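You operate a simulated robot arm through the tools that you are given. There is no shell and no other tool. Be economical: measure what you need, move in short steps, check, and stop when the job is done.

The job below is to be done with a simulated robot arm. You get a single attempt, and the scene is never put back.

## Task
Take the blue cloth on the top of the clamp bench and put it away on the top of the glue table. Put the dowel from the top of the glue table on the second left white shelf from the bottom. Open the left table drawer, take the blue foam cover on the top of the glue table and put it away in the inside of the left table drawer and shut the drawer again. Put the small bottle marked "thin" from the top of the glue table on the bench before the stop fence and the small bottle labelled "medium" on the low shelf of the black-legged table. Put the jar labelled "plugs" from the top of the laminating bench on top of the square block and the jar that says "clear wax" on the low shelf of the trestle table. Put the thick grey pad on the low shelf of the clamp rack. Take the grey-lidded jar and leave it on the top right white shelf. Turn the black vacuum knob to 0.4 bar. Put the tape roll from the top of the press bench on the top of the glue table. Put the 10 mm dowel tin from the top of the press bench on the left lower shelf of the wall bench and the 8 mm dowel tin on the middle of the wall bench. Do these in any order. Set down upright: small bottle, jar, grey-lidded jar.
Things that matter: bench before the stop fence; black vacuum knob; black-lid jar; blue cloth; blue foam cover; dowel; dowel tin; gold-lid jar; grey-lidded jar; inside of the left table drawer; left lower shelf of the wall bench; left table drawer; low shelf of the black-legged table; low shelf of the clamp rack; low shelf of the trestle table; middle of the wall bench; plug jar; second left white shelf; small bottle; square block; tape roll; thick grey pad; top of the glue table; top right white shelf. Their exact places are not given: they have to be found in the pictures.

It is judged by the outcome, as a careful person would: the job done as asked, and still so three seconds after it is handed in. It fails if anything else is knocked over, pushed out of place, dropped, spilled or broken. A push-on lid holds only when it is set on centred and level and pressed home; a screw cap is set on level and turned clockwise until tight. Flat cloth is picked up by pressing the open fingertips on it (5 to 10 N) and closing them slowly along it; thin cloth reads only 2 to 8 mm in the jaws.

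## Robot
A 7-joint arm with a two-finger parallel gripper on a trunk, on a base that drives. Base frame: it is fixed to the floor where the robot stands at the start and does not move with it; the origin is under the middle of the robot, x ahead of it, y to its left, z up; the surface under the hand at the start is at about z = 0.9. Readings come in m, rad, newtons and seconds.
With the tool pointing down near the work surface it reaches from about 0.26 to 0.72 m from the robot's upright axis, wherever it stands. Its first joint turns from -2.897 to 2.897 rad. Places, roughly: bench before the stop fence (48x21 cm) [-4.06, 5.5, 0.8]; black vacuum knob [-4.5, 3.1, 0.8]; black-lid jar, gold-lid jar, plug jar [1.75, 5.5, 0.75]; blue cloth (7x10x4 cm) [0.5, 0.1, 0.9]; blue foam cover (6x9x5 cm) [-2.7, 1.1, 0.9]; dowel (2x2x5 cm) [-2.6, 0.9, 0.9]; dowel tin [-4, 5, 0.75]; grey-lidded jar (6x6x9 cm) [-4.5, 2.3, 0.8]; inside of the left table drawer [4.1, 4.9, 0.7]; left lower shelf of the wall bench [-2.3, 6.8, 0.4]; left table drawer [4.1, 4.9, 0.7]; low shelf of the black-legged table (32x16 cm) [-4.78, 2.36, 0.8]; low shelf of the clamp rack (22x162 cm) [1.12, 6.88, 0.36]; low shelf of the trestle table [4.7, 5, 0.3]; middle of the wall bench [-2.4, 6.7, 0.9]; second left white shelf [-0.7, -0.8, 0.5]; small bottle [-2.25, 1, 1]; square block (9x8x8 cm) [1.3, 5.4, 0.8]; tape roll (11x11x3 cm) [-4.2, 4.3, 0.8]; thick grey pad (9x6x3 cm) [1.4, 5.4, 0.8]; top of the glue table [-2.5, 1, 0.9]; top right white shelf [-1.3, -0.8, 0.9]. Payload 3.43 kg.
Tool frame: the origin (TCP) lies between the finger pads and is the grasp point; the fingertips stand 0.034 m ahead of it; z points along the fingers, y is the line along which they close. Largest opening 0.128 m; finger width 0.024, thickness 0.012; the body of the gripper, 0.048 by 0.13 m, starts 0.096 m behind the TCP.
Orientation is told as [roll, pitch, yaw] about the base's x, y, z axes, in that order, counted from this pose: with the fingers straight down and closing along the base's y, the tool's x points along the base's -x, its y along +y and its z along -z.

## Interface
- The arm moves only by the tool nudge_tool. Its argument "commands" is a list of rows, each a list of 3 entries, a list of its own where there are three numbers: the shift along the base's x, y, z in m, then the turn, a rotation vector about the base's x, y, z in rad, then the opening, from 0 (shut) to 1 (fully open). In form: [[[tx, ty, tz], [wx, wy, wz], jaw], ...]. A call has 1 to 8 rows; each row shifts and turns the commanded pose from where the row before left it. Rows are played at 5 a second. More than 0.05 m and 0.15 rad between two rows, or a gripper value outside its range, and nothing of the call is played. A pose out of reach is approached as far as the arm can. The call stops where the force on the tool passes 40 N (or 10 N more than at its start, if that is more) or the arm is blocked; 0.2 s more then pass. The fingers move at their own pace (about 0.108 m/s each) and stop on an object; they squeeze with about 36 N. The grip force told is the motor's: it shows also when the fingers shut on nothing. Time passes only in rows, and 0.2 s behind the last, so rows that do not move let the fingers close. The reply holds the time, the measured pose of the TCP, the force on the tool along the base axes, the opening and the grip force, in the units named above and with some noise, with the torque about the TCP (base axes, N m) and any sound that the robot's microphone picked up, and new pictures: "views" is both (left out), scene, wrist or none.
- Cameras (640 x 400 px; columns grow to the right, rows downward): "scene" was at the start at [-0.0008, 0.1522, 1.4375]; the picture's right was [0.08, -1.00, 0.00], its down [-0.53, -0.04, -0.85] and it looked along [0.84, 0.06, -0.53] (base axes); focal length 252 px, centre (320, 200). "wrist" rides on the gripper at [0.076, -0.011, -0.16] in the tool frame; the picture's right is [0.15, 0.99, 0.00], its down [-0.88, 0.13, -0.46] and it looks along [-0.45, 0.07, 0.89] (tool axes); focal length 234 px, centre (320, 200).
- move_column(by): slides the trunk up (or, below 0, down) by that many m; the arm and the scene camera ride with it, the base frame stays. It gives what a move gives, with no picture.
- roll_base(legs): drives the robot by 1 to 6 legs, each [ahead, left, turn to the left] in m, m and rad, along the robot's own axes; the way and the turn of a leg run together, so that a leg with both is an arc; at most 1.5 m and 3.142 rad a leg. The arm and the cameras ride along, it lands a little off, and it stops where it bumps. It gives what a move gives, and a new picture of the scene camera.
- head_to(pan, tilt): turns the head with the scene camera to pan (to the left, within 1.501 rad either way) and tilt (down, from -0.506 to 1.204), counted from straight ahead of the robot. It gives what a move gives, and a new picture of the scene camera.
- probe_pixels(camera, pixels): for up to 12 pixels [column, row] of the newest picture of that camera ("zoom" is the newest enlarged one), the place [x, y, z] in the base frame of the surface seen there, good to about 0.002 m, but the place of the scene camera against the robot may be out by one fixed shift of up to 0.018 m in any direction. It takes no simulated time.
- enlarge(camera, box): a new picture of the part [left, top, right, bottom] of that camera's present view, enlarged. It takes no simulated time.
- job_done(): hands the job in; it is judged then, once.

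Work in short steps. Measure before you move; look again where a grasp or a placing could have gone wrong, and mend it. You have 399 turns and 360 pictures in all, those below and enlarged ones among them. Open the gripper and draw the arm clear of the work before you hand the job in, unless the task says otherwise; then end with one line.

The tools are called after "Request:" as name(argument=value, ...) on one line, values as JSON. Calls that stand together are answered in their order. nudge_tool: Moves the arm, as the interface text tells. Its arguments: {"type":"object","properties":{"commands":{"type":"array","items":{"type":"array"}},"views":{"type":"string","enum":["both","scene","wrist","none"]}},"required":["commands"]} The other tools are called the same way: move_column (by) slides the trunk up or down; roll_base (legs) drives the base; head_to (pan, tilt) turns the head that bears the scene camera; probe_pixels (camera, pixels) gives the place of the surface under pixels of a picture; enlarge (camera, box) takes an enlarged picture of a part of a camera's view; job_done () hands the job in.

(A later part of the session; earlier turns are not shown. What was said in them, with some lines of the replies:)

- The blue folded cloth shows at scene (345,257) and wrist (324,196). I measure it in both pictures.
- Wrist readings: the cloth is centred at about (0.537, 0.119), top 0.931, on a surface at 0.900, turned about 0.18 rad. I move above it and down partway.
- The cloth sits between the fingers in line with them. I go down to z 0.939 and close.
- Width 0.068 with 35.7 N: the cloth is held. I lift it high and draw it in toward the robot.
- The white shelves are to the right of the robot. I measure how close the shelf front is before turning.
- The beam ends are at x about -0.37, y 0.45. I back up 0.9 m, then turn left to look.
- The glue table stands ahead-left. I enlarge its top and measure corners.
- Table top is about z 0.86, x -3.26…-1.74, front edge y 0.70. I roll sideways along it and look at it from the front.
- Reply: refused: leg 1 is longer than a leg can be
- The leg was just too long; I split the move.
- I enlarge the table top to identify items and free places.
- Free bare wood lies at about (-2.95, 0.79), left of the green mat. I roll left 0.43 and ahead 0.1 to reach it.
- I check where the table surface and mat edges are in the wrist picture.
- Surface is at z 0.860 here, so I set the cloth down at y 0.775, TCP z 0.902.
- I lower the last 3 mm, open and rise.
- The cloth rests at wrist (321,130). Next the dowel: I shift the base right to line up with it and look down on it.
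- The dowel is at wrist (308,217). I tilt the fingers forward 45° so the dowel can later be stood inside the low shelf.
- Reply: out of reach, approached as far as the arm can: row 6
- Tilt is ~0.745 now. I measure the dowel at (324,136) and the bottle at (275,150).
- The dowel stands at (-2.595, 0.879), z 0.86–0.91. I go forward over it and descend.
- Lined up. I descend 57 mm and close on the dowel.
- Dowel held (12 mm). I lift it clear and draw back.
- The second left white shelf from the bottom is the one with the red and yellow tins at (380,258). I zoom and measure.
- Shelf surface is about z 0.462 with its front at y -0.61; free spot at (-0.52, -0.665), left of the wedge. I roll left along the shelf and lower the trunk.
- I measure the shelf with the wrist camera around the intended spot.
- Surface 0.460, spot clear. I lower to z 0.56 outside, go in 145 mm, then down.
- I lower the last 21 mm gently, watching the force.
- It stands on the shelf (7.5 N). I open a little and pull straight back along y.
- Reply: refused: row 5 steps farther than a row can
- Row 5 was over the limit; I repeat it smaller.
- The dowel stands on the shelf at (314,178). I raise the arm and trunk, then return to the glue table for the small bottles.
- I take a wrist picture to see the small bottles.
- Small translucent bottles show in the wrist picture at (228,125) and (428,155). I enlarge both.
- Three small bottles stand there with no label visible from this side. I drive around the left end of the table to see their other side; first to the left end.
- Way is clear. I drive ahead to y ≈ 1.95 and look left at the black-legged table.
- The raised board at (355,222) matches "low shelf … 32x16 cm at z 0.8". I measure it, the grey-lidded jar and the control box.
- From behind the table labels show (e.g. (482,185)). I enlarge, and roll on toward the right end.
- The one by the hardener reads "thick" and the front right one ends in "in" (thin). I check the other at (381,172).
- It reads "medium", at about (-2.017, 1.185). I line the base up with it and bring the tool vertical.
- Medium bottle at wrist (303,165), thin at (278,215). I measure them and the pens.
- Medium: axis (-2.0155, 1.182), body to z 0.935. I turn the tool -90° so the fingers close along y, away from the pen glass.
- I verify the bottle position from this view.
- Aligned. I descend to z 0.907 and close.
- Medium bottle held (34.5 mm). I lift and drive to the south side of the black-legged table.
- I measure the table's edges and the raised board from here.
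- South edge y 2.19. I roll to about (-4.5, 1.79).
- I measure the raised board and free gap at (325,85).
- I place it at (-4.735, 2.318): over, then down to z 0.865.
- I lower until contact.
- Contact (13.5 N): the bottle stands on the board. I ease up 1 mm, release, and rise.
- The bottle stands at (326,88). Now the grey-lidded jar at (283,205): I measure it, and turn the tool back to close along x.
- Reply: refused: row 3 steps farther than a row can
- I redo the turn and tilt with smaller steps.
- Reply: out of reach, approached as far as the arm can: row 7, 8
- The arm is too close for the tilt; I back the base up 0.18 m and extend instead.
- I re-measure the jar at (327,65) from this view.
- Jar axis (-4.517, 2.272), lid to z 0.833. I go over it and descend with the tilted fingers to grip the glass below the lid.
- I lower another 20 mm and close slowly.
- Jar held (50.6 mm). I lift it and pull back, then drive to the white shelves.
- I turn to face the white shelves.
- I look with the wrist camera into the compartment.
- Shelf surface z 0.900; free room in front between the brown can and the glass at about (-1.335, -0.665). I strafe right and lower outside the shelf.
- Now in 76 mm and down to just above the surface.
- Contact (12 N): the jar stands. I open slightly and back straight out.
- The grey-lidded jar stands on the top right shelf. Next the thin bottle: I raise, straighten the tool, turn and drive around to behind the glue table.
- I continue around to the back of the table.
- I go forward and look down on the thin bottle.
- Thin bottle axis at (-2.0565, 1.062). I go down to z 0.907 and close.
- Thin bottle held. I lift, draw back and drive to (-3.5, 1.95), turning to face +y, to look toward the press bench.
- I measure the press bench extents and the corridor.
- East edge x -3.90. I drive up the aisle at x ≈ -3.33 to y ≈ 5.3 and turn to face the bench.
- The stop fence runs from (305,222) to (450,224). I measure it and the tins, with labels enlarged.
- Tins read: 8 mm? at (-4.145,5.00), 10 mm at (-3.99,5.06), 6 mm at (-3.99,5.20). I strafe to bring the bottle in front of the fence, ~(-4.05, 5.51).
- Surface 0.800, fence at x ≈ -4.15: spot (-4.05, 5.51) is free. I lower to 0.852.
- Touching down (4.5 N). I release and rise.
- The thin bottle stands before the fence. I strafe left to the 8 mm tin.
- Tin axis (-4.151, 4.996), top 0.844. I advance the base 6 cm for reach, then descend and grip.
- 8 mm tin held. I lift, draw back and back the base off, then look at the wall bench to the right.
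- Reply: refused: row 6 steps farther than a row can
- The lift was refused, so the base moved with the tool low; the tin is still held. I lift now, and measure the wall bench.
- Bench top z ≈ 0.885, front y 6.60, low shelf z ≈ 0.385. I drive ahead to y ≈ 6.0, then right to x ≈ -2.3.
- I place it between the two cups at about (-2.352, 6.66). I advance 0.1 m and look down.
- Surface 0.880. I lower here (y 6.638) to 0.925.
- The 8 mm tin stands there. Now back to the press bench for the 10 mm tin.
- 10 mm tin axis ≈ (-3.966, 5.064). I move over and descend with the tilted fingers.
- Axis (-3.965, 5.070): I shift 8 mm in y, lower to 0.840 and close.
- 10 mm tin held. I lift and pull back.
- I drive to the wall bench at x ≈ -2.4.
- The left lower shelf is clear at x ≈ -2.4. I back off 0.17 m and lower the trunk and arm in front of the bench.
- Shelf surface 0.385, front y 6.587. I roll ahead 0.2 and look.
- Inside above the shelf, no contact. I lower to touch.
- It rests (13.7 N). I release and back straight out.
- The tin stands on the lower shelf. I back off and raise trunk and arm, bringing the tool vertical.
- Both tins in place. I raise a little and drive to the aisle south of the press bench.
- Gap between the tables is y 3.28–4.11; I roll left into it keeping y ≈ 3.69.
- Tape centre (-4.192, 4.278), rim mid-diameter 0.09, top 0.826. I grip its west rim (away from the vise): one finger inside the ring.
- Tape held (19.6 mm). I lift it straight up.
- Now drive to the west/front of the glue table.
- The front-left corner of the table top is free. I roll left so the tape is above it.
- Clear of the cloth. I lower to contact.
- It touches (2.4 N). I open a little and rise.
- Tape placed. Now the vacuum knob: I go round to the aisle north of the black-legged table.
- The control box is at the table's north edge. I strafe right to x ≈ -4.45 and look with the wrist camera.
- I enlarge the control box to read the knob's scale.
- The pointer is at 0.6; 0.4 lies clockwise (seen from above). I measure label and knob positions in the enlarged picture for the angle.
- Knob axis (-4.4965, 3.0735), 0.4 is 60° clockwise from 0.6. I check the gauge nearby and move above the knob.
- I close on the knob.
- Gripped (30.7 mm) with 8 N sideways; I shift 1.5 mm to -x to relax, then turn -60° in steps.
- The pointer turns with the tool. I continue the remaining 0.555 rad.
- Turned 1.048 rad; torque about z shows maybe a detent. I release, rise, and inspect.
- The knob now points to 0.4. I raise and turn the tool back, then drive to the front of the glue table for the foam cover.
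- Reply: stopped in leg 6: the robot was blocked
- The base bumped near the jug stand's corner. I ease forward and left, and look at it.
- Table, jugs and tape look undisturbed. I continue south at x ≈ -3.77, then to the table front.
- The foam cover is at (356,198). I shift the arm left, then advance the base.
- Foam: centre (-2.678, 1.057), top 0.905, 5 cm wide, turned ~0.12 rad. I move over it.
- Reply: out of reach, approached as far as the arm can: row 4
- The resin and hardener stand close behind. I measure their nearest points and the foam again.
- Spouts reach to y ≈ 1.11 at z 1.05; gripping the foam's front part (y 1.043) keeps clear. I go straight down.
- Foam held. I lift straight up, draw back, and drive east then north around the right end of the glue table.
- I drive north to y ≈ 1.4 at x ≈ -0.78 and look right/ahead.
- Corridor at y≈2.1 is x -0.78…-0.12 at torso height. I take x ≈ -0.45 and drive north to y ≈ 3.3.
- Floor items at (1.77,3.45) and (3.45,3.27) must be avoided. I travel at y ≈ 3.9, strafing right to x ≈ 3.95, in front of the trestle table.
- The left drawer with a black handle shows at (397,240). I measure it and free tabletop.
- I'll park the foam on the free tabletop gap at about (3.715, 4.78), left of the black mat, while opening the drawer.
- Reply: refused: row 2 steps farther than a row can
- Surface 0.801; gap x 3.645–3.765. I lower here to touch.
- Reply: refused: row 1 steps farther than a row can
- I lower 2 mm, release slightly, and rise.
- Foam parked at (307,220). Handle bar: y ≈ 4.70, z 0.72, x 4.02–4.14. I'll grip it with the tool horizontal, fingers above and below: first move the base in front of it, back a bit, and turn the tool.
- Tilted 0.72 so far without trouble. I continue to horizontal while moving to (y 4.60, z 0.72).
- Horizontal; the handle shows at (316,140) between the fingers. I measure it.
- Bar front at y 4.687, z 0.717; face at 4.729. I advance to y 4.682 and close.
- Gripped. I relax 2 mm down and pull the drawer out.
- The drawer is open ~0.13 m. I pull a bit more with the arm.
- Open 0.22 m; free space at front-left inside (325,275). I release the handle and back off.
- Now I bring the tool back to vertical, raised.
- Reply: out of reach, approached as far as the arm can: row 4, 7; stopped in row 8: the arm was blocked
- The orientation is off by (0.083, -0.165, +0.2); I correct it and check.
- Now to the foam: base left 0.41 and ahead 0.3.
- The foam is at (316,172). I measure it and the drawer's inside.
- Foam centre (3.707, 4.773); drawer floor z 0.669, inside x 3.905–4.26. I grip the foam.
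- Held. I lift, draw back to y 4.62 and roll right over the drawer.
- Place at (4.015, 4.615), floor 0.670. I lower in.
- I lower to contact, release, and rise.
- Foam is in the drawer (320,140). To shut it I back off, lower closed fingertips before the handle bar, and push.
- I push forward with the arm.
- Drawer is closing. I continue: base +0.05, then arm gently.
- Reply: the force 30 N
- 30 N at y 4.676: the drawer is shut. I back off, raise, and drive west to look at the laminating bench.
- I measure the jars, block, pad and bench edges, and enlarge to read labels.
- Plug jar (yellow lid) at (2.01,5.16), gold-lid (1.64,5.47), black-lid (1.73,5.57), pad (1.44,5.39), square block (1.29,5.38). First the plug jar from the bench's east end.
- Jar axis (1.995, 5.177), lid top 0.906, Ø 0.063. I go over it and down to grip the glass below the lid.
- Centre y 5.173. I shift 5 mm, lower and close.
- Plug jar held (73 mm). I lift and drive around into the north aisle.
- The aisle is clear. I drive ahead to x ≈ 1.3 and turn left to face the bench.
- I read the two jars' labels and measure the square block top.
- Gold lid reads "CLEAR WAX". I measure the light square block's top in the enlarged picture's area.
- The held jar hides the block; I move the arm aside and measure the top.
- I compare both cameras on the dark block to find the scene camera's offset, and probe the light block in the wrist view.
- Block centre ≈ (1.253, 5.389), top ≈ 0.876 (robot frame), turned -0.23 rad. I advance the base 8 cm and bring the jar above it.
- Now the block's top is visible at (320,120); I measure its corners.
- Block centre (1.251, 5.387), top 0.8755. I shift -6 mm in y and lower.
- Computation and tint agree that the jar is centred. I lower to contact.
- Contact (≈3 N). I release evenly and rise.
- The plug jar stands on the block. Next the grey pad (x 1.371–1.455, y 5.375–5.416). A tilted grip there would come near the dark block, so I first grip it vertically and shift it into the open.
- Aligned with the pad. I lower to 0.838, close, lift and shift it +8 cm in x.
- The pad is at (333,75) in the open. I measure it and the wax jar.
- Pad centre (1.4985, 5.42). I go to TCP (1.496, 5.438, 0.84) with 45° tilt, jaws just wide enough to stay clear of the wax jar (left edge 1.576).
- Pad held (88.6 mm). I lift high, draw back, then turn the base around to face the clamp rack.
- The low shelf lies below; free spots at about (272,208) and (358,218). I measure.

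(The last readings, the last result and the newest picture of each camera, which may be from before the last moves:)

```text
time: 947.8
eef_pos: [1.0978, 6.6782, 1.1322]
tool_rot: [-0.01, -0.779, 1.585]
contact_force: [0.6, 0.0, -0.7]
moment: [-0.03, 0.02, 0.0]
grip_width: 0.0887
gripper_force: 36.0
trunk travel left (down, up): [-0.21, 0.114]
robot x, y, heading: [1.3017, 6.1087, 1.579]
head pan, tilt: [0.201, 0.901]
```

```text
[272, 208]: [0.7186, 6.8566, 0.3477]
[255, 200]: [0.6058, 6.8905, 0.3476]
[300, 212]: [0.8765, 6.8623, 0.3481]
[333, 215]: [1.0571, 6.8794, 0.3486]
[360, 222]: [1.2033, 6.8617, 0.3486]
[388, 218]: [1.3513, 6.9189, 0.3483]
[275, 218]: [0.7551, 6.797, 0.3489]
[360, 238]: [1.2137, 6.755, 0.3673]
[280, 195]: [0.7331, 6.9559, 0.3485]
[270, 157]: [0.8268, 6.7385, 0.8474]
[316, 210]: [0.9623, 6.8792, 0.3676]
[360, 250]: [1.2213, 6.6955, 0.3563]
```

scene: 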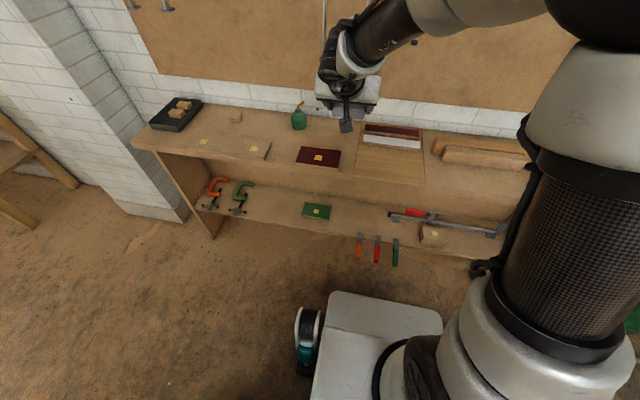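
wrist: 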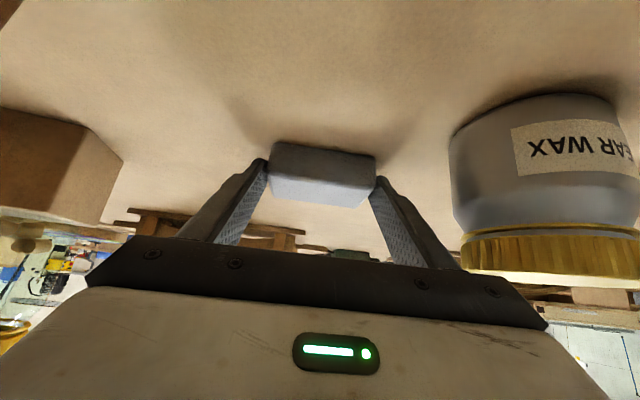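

Shelf z ≈ 0.361; I use the spot at (0.745, 6.86). I move the base left and slightly back, then lower.

Request:
roll_base(legs=[[-0.06, 0, -0.005], [0, 0.352, 0]])

Request:
move_column(by=-0.2)

Request:
nudge_tool(commands=[[[0, 0, -0.05], [0, 0, 0], 0], [[0, 0, -0.05], [0, 0, 0], 0], [[0, 0, -0.05], [0, 0, 0], 0], [[0, 0, -0.05], [0, 0, 0], 0], [[0, 0, -0.05], [0, 0, 0], 0], [[0, 0, -0.05], [0, 0, 0], 0], [[0, 0, -0.05], [0, 0, 0], 0], [[0, 0, -0.05], [0, 0, 0], 0]], views="wrist")

```text
time: 952.3
eef_pos: [0.7546, 6.6213, 1.1323]
tool_rot: [-0.009, -0.779, 1.576]
contact_force: [-0.1, 0.3, 0.0]
moment: [0.0, 0.01, -0.01]
grip_width: 0.0887
gripper_force: 35.8
trunk travel left (down, up): [-0.21, 0.114]
robot x, y, heading: [0.951, 6.0515, 1.562]
head pan, tilt: [0.201, 0.901]
```

scene: 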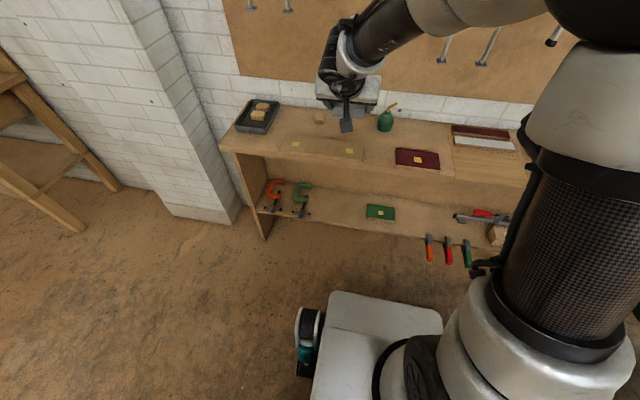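

```text
time: 954.5
eef_pos: [0.7545, 6.6217, 0.9319]
tool_rot: [-0.011, -0.777, 1.576]
contact_force: [-0.3, -0.1, -0.6]
moment: [0.01, -0.02, -0.02]
grip_width: 0.0887
gripper_force: 35.3
trunk travel left (down, up): [-0.01, 0.314]
robot x, y, heading: [0.95, 6.0498, 1.564]
head pan, tilt: [0.201, 0.901]
```

```text
time: 956.3
eef_pos: [0.7538, 6.6204, 0.5331]
tool_rot: [-0.009, -0.78, 1.577]
contact_force: [0.0, 0.2, 0.1]
moment: [-0.03, 0.0, 0.0]
grip_width: 0.0888
gripper_force: 36.1
trunk travel left (down, up): [-0.01, 0.314]
robot x, y, heading: [0.9507, 6.0479, 1.566]
head pan, tilt: [0.201, 0.901]
```

wrist: 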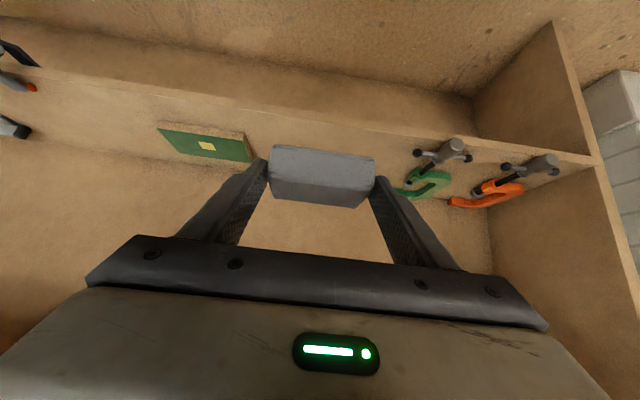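

Request:
probe_pixels(camera="wrist", pixels=[[300, 128], [385, 150], [405, 150], [408, 190], [418, 165], [455, 150], [250, 140], [300, 115], [290, 230], [252, 158]])

```text
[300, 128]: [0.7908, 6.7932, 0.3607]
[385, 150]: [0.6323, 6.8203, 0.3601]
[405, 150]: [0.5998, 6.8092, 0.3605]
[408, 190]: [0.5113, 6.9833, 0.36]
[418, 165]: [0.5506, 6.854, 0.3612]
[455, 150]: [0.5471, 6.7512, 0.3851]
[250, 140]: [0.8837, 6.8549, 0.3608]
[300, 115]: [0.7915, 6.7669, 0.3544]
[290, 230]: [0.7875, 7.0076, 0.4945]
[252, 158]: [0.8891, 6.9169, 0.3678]
```

Shelf surface 0.3605, free x 0.58–0.885. I roll ahead 0.15, then extend and lower.

Request:
roll_base(legs=[[0.15, 0, 0]])

Request:
nudge_tool(commands=[[[-0.005, 0.04, -0.02], [0, 0, 0], 0], [[-0.005, 0.03, -0.035], [0, 0, 0], 0], [[0, 0, -0.04], [0, 0, 0], 0], [[0, 0, -0.03], [0, 0, 0], 0], [[0, 0, 0], [0, 0, 0], 0]], views="wrist")

```text
time: 957.6
eef_pos: [0.7542, 6.7703, 0.5326]
tool_rot: [-0.01, -0.777, 1.578]
contact_force: [-0.5, 0.1, 0.2]
moment: [0.01, 0.01, -0.02]
grip_width: 0.0889
gripper_force: 36.0
trunk travel left (down, up): [-0.01, 0.314]
robot x, y, heading: [0.9499, 6.1989, 1.566]
head pan, tilt: [0.201, 0.901]
```

scene: 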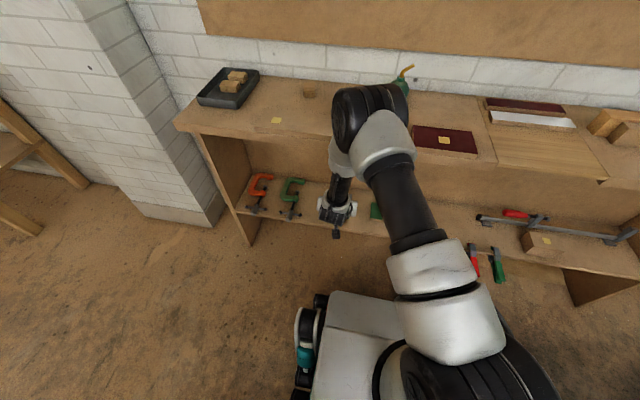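

```text
time: 958.9
eef_pos: [0.7445, 6.8396, 0.4076]
tool_rot: [-0.011, -0.776, 1.579]
contact_force: [0.9, -0.5, -0.3]
moment: [0.02, -0.01, 0.03]
grip_width: 0.0885
gripper_force: 36.0
trunk travel left (down, up): [-0.01, 0.314]
robot x, y, heading: [0.95, 6.1973, 1.567]
head pan, tilt: [0.201, 0.901]
```

wrist: 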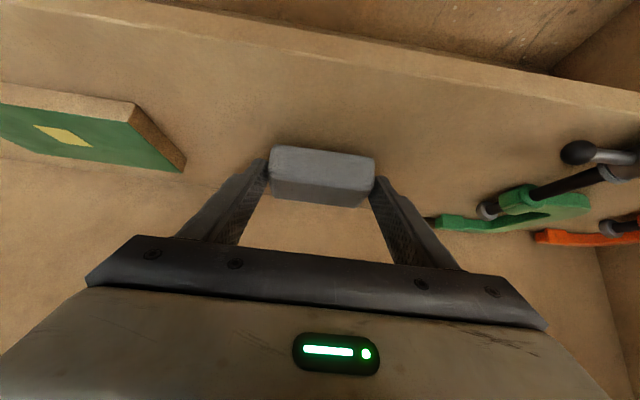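

The green clamp's arm is near the right finger; I shift 2 cm to +x and lower to contact.

Request:
nudge_tool(commands=[[[0.02, 0, 0], [0, 0, 0], 0], [[0, 0, -0.006], [0, 0, 0], 0], [[0, 0, -0.003], [0, 0, 0], 0], [[0, 0, -0.001], [0, 0, 0], 0], [[0, 0, 0], [0, 0, 0], 0]], views="none")

```text
time: 960.0
eef_pos: [0.7643, 6.8397, 0.398]
tool_rot: [-0.009, -0.778, 1.576]
contact_force: [0.6, 0.2, 1.7]
moment: [0.07, 0.07, 0.02]
grip_width: 0.0885
gripper_force: 36.0
trunk travel left (down, up): [-0.01, 0.314]
robot x, y, heading: [0.9476, 6.1977, 1.566]
head pan, tilt: [0.201, 0.901]
```

Slight contact. I release and back straight out.

Request:
nudge_tool(commands=[[[0, 0, -0.001], [0, 0, 0], 0.75], [[0, 0, 0], [0, 0, 0], 0.8], [[0, 0, 0], [0, 0, 0], 0.8], [[0, -0.035, 0.01], [0, 0, 0], 0.8], [[0, -0.045, 0.01], [0, 0, 0], 0.8], [[0, -0.04, 0.02], [0, 0, 0], 0.8], [[0, -0.02, 0.03], [0, 0, 0], 0.8]], views="wrist")

```text
time: 961.6
eef_pos: [0.7631, 6.6988, 0.4666]
tool_rot: [-0.007, -0.779, 1.577]
contact_force: [-0.2, 0.9, 0.2]
moment: [-0.01, 0.0, 0.0]
grip_width: 0.1027
gripper_force: 0.1
trunk travel left (down, up): [-0.01, 0.314]
robot x, y, heading: [0.9525, 6.1961, 1.563]
head pan, tilt: [0.201, 0.901]
```

wrist: 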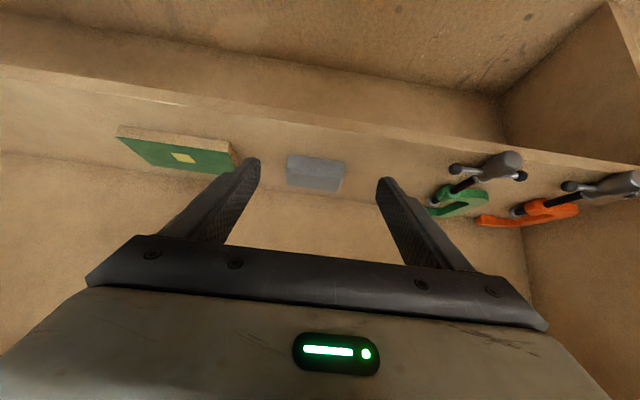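

Pad is on the low shelf. I back off, raise arm and trunk.

Request:
roll_base(legs=[[-0.14, 0, 0]])

Request:
nudge_tool(commands=[[[0, 0, 0.05], [0, 0, 0], 0.8], [[0, 0, 0.05], [0, 0, 0], 0.8], [[0, 0, 0.05], [0, 0, 0], 0.8], [[0, 0, 0.05], [0, 0, 0], 0.8], [[0, 0, 0.05], [0, 0, 0], 0.8], [[0, 0, 0.05], [0, 0, 0], 0.8], [[0.02, 0, 0.045], [0, 0, 0], 0.8], [[0.04, 0, 0.03], [0, 0, 0], 0.8]], views="none")

Request:
move_column(by=0.25)

```text
time: 963.0
eef_pos: [0.7626, 6.5613, 0.4668]
tool_rot: [-0.009, -0.778, 1.578]
contact_force: [-0.8, 0.5, 0.1]
moment: [0.01, -0.01, 0.0]
grip_width: 0.1024
gripper_force: 0.0
trunk travel left (down, up): [-0.01, 0.314]
robot x, y, heading: [0.9497, 6.062, 1.565]
head pan, tilt: [0.201, 0.901]
```

scene: 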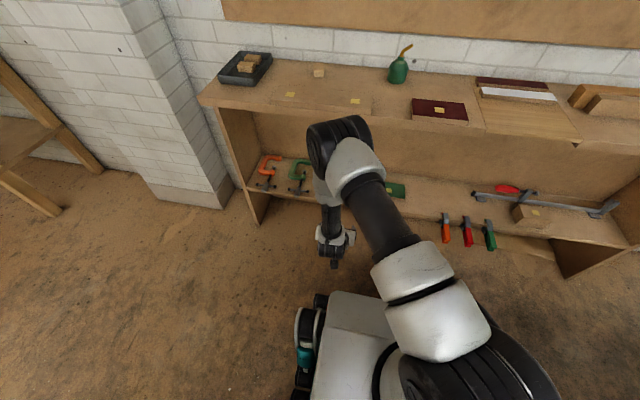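

```text
time: 964.8
eef_pos: [0.8206, 6.5603, 0.8423]
tool_rot: [-0.008, -0.777, 1.577]
contact_force: [-0.5, 0.6, -0.4]
moment: [-0.01, -0.03, -0.03]
grip_width: 0.1024
gripper_force: 0.0
trunk travel left (down, up): [-0.01, 0.314]
robot x, y, heading: [0.9506, 6.0608, 1.563]
head pan, tilt: [0.201, 0.901]
```

```text
time: 967.4
eef_pos: [0.8203, 6.562, 1.0918]
tool_rot: [-0.007, -0.779, 1.578]
contact_force: [0.8, -0.3, -0.9]
moment: [0.0, 0.02, -0.03]
grip_width: 0.1022
gripper_force: 0.0
trunk travel left (down, up): [-0.26, 0.064]
robot x, y, heading: [0.95, 6.0623, 1.561]
head pan, tilt: [0.201, 0.901]
```

I move right along the aisle and turn to face the wax jar.

Request:
roll_base(legs=[[0, -0.54, 0], [0, 0, -1.56], [0, 0, -1.575]])

Request:
nudge_tool(commands=[[[0, -0.03, -0.02], [0, 0, 0], 0.75], [[0, 0, 0], [0, 0, 0], 0.75]], views="wrist")

```text
time: 980.8
eef_pos: [1.6259, 5.5596, 1.0916]
tool_rot: [-0.008, -0.778, -1.546]
contact_force: [0.2, -0.7, 0.3]
moment: [-0.03, -0.04, 0.0]
grip_width: 0.1022
gripper_force: 0.0
trunk travel left (down, up): [-0.26, 0.064]
robot x, y, heading: [1.4889, 6.0548, -1.556]
head pan, tilt: [0.201, 0.901]
```

scene: 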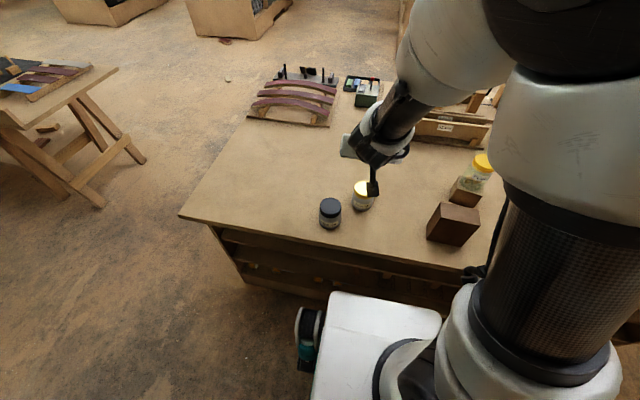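

```text
time: 981.4
eef_pos: [1.6253, 5.5273, 1.0721]
tool_rot: [-0.01, -0.778, -1.547]
contact_force: [0.7, -0.1, -0.2]
moment: [0.02, 0.02, 0.0]
grip_width: 0.0959
gripper_force: 0.0
trunk travel left (down, up): [-0.26, 0.064]
robot x, y, heading: [1.4892, 6.0555, -1.559]
head pan, tilt: [0.201, 0.901]
```

wrist: 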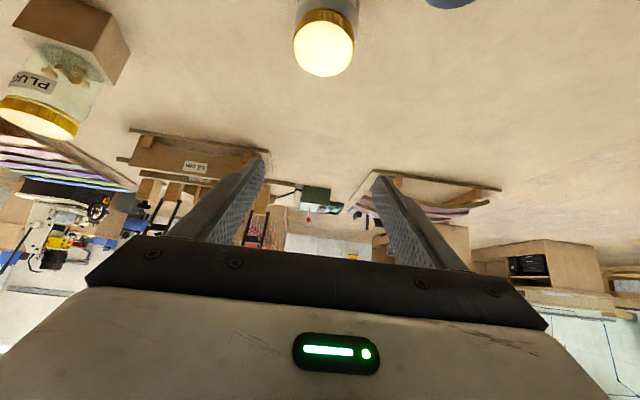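

Request:
probe_pixels(camera="wrist", pixels=[[323, 25], [323, 45], [323, 72], [295, 38], [352, 38], [305, 12], [450, 3], [345, 12], [323, 60]])

```text
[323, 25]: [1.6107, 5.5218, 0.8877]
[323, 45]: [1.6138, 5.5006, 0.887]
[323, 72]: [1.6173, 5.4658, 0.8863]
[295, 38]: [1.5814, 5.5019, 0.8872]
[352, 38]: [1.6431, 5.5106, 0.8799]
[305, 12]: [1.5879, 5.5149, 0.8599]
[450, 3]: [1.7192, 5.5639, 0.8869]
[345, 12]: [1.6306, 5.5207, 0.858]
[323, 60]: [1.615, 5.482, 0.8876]
```

Wax jar axis (1.6125, 5.495). I descend on it with the tilted fingers.

Request:
nudge_tool(commands=[[[-0.013, -0.023, -0.02], [0, 0, 0], 0.72], [[0, 0, -0.05], [0, 0, 0], 0.72], [[0, 0, -0.05], [0, 0, 0], 0.72], [[0, 0, -0.05], [0, 0, 0], 0.72], [[0, 0, -0.045], [0, 0, 0], 0.72], [[0, 0, 0], [0, 0, 0], 0.72]], views="wrist")

```text
time: 982.8
eef_pos: [1.6107, 5.5063, 0.8547]
tool_rot: [-0.008, -0.778, -1.549]
contact_force: [0.4, 0.6, -0.8]
moment: [-0.02, 0.05, 0.0]
grip_width: 0.0924
gripper_force: 0.1
trunk travel left (down, up): [-0.26, 0.064]
robot x, y, heading: [1.4899, 6.0587, -1.557]
head pan, tilt: [0.201, 0.901]
```

wrist: 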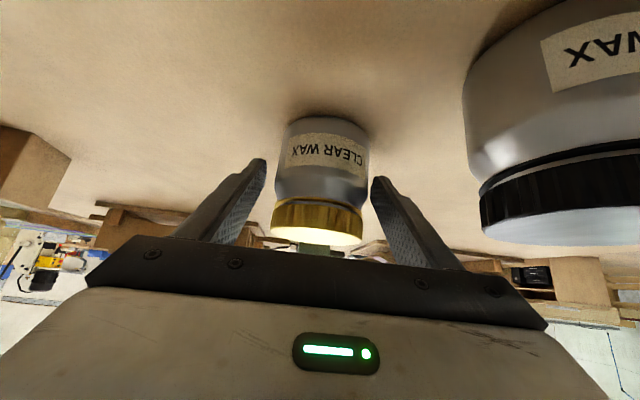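

I lower 15 mm more and close on the jar body.

Request:
nudge_tool(commands=[[[0.001, -0.001, -0.015], [0, 0, 0], 0.72], [[0, 0, 0], [0, 0, 0], 0.6], [[0, 0, 0], [0, 0, 0], 0.4], [[0, 0, 0], [0, 0, 0], 0], [[0, 0, 0], [0, 0, 0], 0]], views="wrist")

```text
time: 984.0
eef_pos: [1.612, 5.5045, 0.8418]
tool_rot: [-0.009, -0.777, -1.547]
contact_force: [0.3, 0.9, 1.4]
moment: [-0.01, -0.2, 0.01]
grip_width: 0.0749
gripper_force: 36.0
trunk travel left (down, up): [-0.26, 0.064]
robot x, y, heading: [1.4878, 6.0588, -1.56]
head pan, tilt: [0.201, 0.901]
```

wrist: 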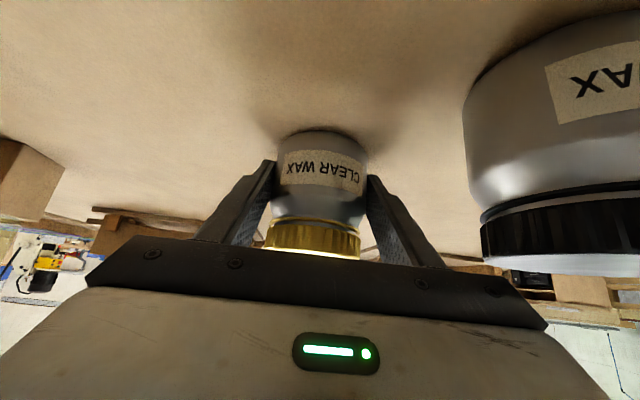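

Held (74.9 mm). I lift high and draw back.

Request:
nudge_tool(commands=[[[0, 0, 0.03], [0, 0, 0], 0], [[0, 0, 0.05], [0, 0, 0], 0], [[0, 0, 0.05], [0, 0, 0], 0], [[0, 0, 0.05], [0, 0, 0], 0], [[0, 0, 0.05], [0, 0, 0], 0], [[0, 0.03, 0.03], [0, 0, 0], 0]], views="none")

Request:
roll_base(legs=[[0, 0.65, -0.01], [0, 0.65, 0], [1.1, 0, 0], [1.1, 0, 0], [0, 0, 1.57], [0, 0, 1.57]])

```text
time: 985.4
eef_pos: [1.6117, 5.5369, 1.1024]
tool_rot: [-0.009, -0.776, -1.548]
contact_force: [-1.4, 1.6, -3.6]
moment: [0.09, -0.04, 0.02]
grip_width: 0.0751
gripper_force: 36.0
trunk travel left (down, up): [-0.26, 0.064]
robot x, y, heading: [1.4897, 6.0602, -1.556]
head pan, tilt: [0.201, 0.901]
```

```text
time: 1016.8
eef_pos: [2.6585, 4.3951, 1.1023]
tool_rot: [-0.011, -0.777, 1.586]
contact_force: [0.0, -0.3, -4.2]
moment: [-0.06, 0.01, -0.01]
grip_width: 0.0749
gripper_force: 36.1
trunk travel left (down, up): [-0.26, 0.064]
robot x, y, heading: [2.7801, 3.8721, 1.579]
head pan, tilt: [0.201, 0.901]
```

scene: 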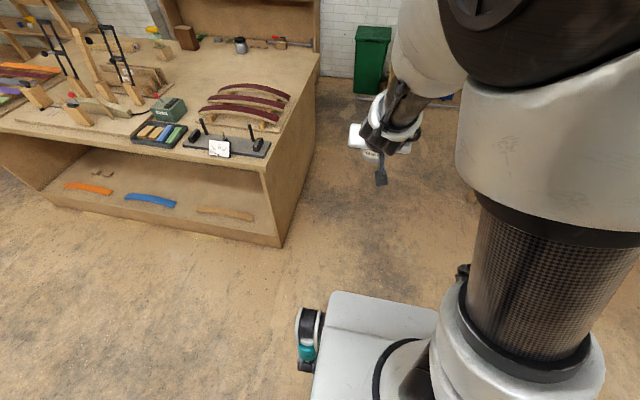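

I strafe right along the trestle table.

Request:
roll_base(legs=[[0, -1.0, -0.005], [0, -1.05, 0]])

Request:
head_to(pan=0.15, tilt=0.75)

```text
time: 1036.8
eef_pos: [4.7219, 4.4028, 1.1025]
tool_rot: [-0.009, -0.777, 1.579]
contact_force: [0.0, 0.2, -2.3]
moment: [-0.05, -0.01, 0.02]
grip_width: 0.0751
gripper_force: 35.9
trunk travel left (down, up): [-0.26, 0.064]
robot x, y, heading: [4.8361, 3.8777, 1.571]
head pan, tilt: [0.201, 0.901]
```

scene: 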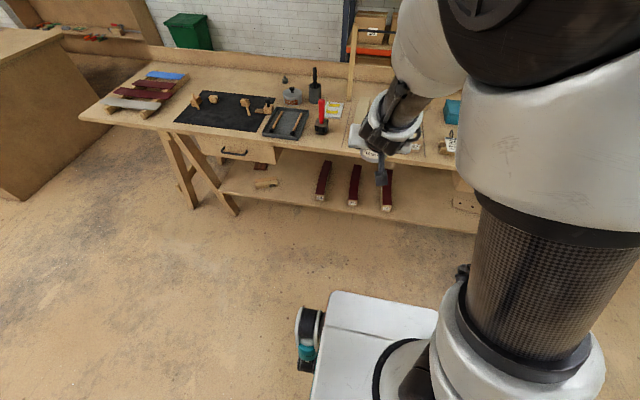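

```text
time: 1037.5
eef_pos: [4.7203, 4.4021, 1.1024]
tool_rot: [-0.01, -0.777, 1.578]
contact_force: [-0.8, 0.0, -3.3]
moment: [-0.04, 0.03, 0.01]
grip_width: 0.0749
gripper_force: 35.8
trunk travel left (down, up): [-0.26, 0.064]
robot x, y, heading: [4.8385, 3.8785, 1.569]
head pan, tilt: [0.15, 0.75]
```

scene: 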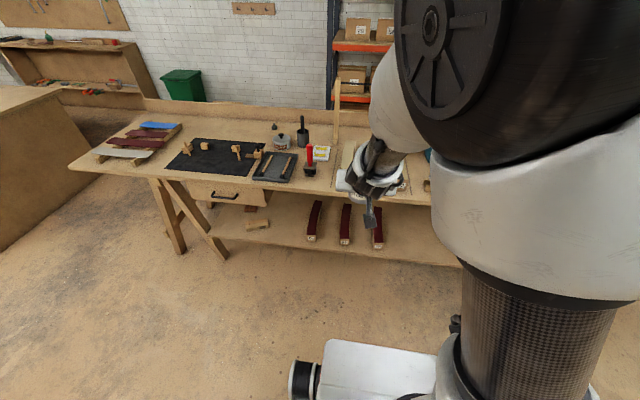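

Request:
probe_pixels(camera="scene", pixels=[[288, 228], [288, 240], [312, 238], [258, 224], [345, 243], [378, 245], [395, 245], [420, 255], [300, 205], [290, 250], [330, 230], [275, 185]])

```text
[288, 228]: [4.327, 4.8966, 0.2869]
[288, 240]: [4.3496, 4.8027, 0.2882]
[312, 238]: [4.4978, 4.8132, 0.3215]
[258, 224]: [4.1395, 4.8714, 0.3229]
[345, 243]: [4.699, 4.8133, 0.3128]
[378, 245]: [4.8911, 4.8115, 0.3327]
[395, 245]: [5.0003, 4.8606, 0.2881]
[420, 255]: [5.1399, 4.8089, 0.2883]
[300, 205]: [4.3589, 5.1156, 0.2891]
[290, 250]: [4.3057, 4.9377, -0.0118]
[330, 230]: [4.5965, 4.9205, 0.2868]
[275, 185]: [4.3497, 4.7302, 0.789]
```

Free spot on the low shelf at (4.33, 4.88), surface ≈ 0.30. I move left 0.39 and lower trunk and arm before the table.

Request:
roll_base(legs=[[0.03, 0.39, 0]])

Request:
move_column(by=-0.25)

Request:
nudge_tool(commands=[[[0, 0.01, -0.045], [0, 0, 0], 0], [[0, 0.01, -0.045], [0, 0, 0], 0], [[0, 0.01, -0.045], [0, 0, 0], 0], [[0, 0.01, -0.045], [0, 0, 0], 0], [[0, 0.01, -0.045], [0, 0, 0], 0], [[0, 0.01, -0.045], [0, 0, 0], 0], [[0, 0, -0.05], [0, 0, 0], 0], [[0, 0, -0.05], [0, 0, 0], 0]], views="wrist")

```text
time: 1041.8
eef_pos: [4.3254, 4.4317, 1.102]
tool_rot: [-0.01, -0.776, 1.584]
contact_force: [1.4, 0.2, -3.2]
moment: [-0.07, 0.01, 0.03]
grip_width: 0.0751
gripper_force: 36.2
trunk travel left (down, up): [-0.26, 0.064]
robot x, y, heading: [4.4457, 3.9121, 1.575]
head pan, tilt: [0.15, 0.75]
```

scene: 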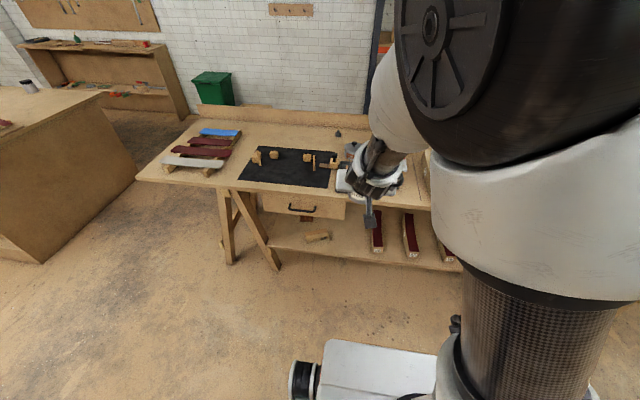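

```text
time: 1044.4
eef_pos: [4.3266, 4.4313, 0.8524]
tool_rot: [-0.01, -0.776, 1.584]
contact_force: [-0.5, 0.4, -3.9]
moment: [-0.06, 0.0, -0.05]
grip_width: 0.0748
gripper_force: 36.6
trunk travel left (down, up): [-0.01, 0.314]
robot x, y, heading: [4.4464, 3.9153, 1.57]
head pan, tilt: [0.15, 0.75]
```

```text
time: 1046.2
eef_pos: [4.3263, 4.4908, 0.483]
tool_rot: [-0.009, -0.779, 1.583]
contact_force: [-0.6, 0.1, -2.8]
moment: [-0.06, -0.03, 0.02]
grip_width: 0.075
gripper_force: 36.4
trunk travel left (down, up): [-0.01, 0.314]
robot x, y, heading: [4.4473, 3.9058, 1.573]
head pan, tilt: [0.15, 0.75]
```

wrist: 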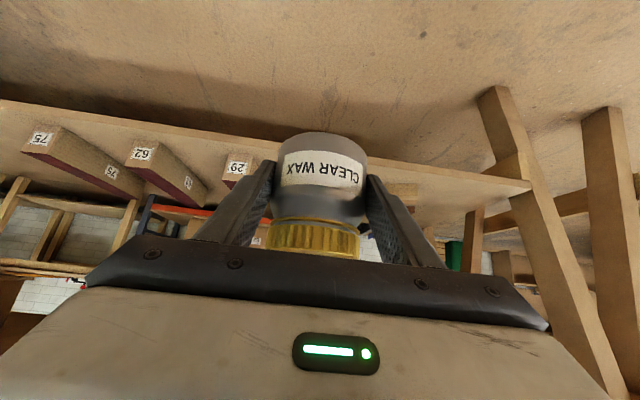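

Request:
probe_pixels(camera="wrist", pixels=[[420, 175], [450, 190], [390, 172], [240, 155], [405, 190], [255, 150], [250, 165]])

Request:
nudge_tool(commands=[[[0, 0.01, -0.045], [0, 0, 0], 0], [[0, 0.02, -0.04], [0, 0, 0], 0], [[0, 0, 0], [0, 0, 0], 0]], views="none")

```text
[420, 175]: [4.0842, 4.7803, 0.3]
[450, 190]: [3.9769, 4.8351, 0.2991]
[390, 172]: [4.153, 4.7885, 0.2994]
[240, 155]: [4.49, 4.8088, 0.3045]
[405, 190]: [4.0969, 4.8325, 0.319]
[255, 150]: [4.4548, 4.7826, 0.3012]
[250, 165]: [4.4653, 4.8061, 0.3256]
```

```text
time: 1047.0
eef_pos: [4.3263, 4.521, 0.398]
tool_rot: [-0.011, -0.777, 1.583]
contact_force: [0.2, 0.3, -3.5]
moment: [-0.02, -0.03, 0.02]
grip_width: 0.0751
gripper_force: 35.6
trunk travel left (down, up): [-0.01, 0.314]
robot x, y, heading: [4.4441, 3.9065, 1.573]
head pan, tilt: [0.15, 0.75]
```

Shelf 0.2995, front y 4.77; I roll ahead 0.28 and extend in.

Request:
roll_base(legs=[[0.28, 0, 0]])

Request:
nudge_tool(commands=[[[0, 0.035, 0], [0, 0, 0], 0], [[0, 0.035, -0.02], [0, 0, 0], 0], [[0, 0, -0.025], [0, 0, 0], 0], [[0, 0, 0], [0, 0, 0], 0]], views="wrist")

```text
time: 1048.9
eef_pos: [4.3243, 4.8005, 0.3977]
tool_rot: [-0.01, -0.777, 1.586]
contact_force: [0.0, -0.3, -2.8]
moment: [-0.06, 0.03, 0.03]
grip_width: 0.0751
gripper_force: 36.2
trunk travel left (down, up): [-0.01, 0.314]
robot x, y, heading: [4.4447, 4.1878, 1.575]
head pan, tilt: [0.15, 0.75]
```

scene: 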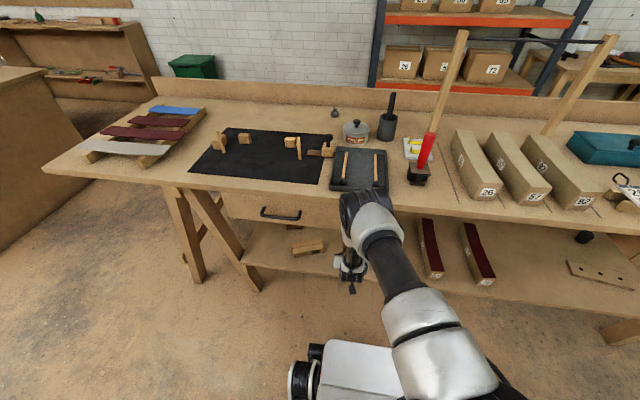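

```text
time: 1049.9
eef_pos: [4.3251, 4.8681, 0.354]
tool_rot: [-0.011, -0.777, 1.584]
contact_force: [-1.0, -0.1, -2.4]
moment: [-0.03, 0.03, -0.05]
grip_width: 0.0749
gripper_force: 36.4
trunk travel left (down, up): [-0.01, 0.314]
robot x, y, heading: [4.444, 4.1847, 1.569]
head pan, tilt: [0.15, 0.75]
```

wrist: 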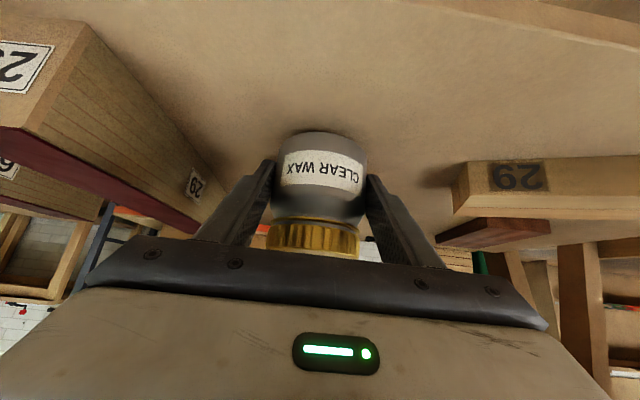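

Request:
nudge_tool(commands=[[[0, 0, -0.008], [0, 0, 0], 0], [[0, 0, -0.003], [0, 0, 0], 0], [[0, 0, -0.002], [0, 0, 0], 0], [[0, 0, 0], [0, 0, 0], 0]], views="none")

```text
time: 1050.9
eef_pos: [4.3245, 4.8716, 0.3425]
tool_rot: [-0.008, -0.782, 1.586]
contact_force: [1.4, -4.2, 11.3]
moment: [-0.23, 0.44, 0.16]
grip_width: 0.0748
gripper_force: 35.8
trunk travel left (down, up): [-0.01, 0.314]
robot x, y, heading: [4.4423, 4.1877, 1.574]
head pan, tilt: [0.15, 0.75]
```

Contact (11 N). I ease 1 mm, release, and back straight out.

Request:
nudge_tool(commands=[[[0, 0, 0.001], [0, 0, 0], 0.6], [[0, 0, 0], [0, 0, 0], 0.72], [[0, 0, 0], [0, 0, 0], 0.72], [[0, -0.035, 0.005], [0, 0, 0], 0.72], [[0, -0.045, 0.01], [0, 0, 0], 0.72], [[0, -0.045, 0.01], [0, 0, 0], 0.72], [[0, -0.03, 0.01], [0, 0, 0], 0.72], [[0, 0, 0], [0, 0, 0], 0.72]], views="wrist")

```text
time: 1052.7
eef_pos: [4.3255, 4.7154, 0.3762]
tool_rot: [-0.009, -0.777, 1.586]
contact_force: [-0.1, -0.6, -0.4]
moment: [0.01, 0.0, 0.02]
grip_width: 0.0921
gripper_force: 0.0
trunk travel left (down, up): [-0.01, 0.314]
robot x, y, heading: [4.4419, 4.1878, 1.576]
head pan, tilt: [0.15, 0.75]
```

wrist: 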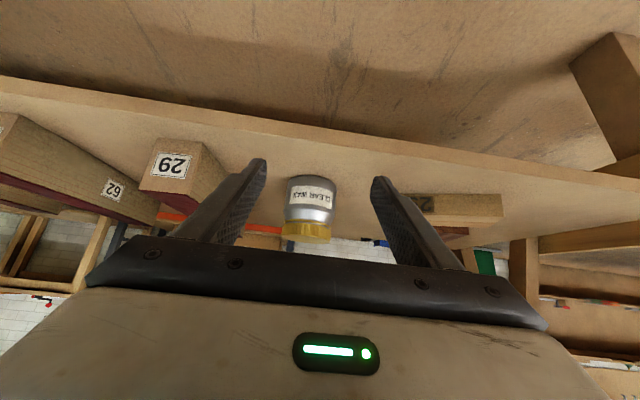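

The wax jar stands on the low shelf. I back off, raise the arm, and check the drawer.

Request:
roll_base(legs=[[-0.35, 0, 0]])

Request:
nudge_tool(commands=[[[0, 0, 0.05], [0, 0, 0], 0.72], [[0, 0, 0.05], [0, 0, 0], 0.72], [[0, 0, 0.05], [0, 0, 0], 0.72], [[0, 0, 0.05], [0, 0, 0], 0.72], [[0, 0, 0.05], [0, 0, 0], 0.8], [[0, 0, 0.05], [0, 0, 0], 0.9], [[0, 0, 0.05], [0, 0, 0], 1], [[0, 0, 0.05], [0, 0, 0], 1]], views="scene")

Request:
enlarge(camera="scene", box=[180, 150, 440, 300])

```text
time: 1055.0
eef_pos: [4.3258, 4.3658, 0.3767]
tool_rot: [-0.012, -0.776, 1.585]
contact_force: [-0.3, 1.0, 0.0]
moment: [0.0, 0.01, 0.01]
grip_width: 0.0921
gripper_force: 0.1
trunk travel left (down, up): [-0.01, 0.314]
robot x, y, heading: [4.4465, 3.8373, 1.572]
head pan, tilt: [0.15, 0.75]
```

scene: 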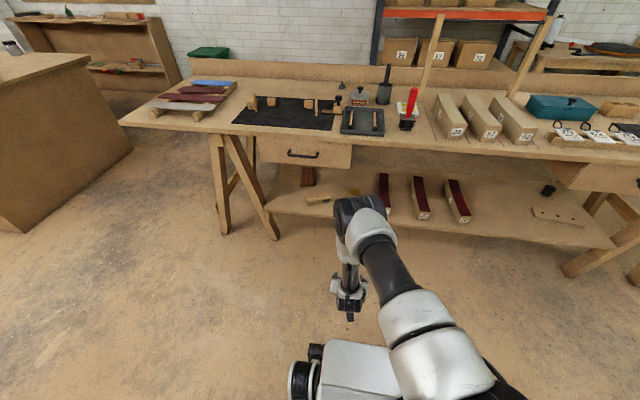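

```text
time: 1056.8
eef_pos: [4.3266, 4.3662, 0.7763]
tool_rot: [-0.007, -0.774, 1.585]
contact_force: [-0.3, 0.3, 0.6]
moment: [-0.01, 0.01, 0.03]
grip_width: 0.1277
gripper_force: 0.1
trunk travel left (down, up): [-0.01, 0.314]
robot x, y, heading: [4.4453, 3.8419, 1.573]
head pan, tilt: [0.15, 0.75]
```

scene: 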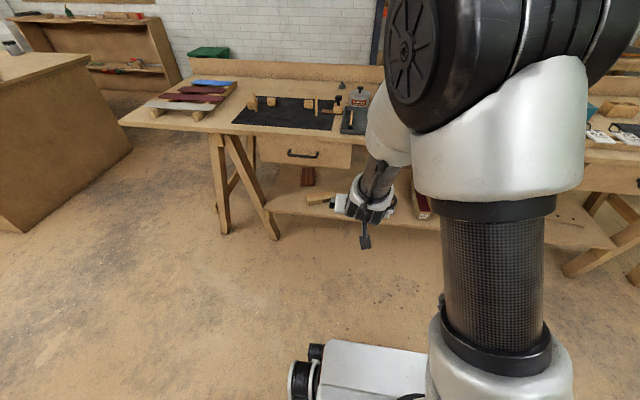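

```text
2.46 times, centred on (310, 225) of scene
```

zoom: 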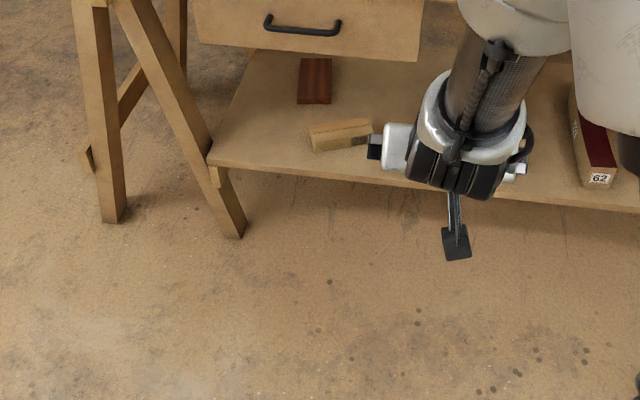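

The drawer looks shut; I confirm its face position.

Request:
probe_pixels(camera="scene", pixels=[[303, 154], [303, 146], [270, 150], [335, 165]])

```text
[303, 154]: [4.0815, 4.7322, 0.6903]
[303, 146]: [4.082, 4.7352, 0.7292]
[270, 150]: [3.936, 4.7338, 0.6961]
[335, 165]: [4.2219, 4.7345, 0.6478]
```

The drawer face is back at y 4.734, as it was before I opened it. The gripper is open, the arm is clear, and every item is placed, so I hand the job in.

Request:
job_done()

```text
The job is handed in.
```

I carried out every item on the list and handed the job in; each placement was checked in a picture as it was made, and the drawer is shut with the foam cover inside. While driving, the base bumped the corner of the glue table by the jug stand, and I once backed the base away with the 8 mm tin still at bench height. I saw nothing displaced afterwards in either place.
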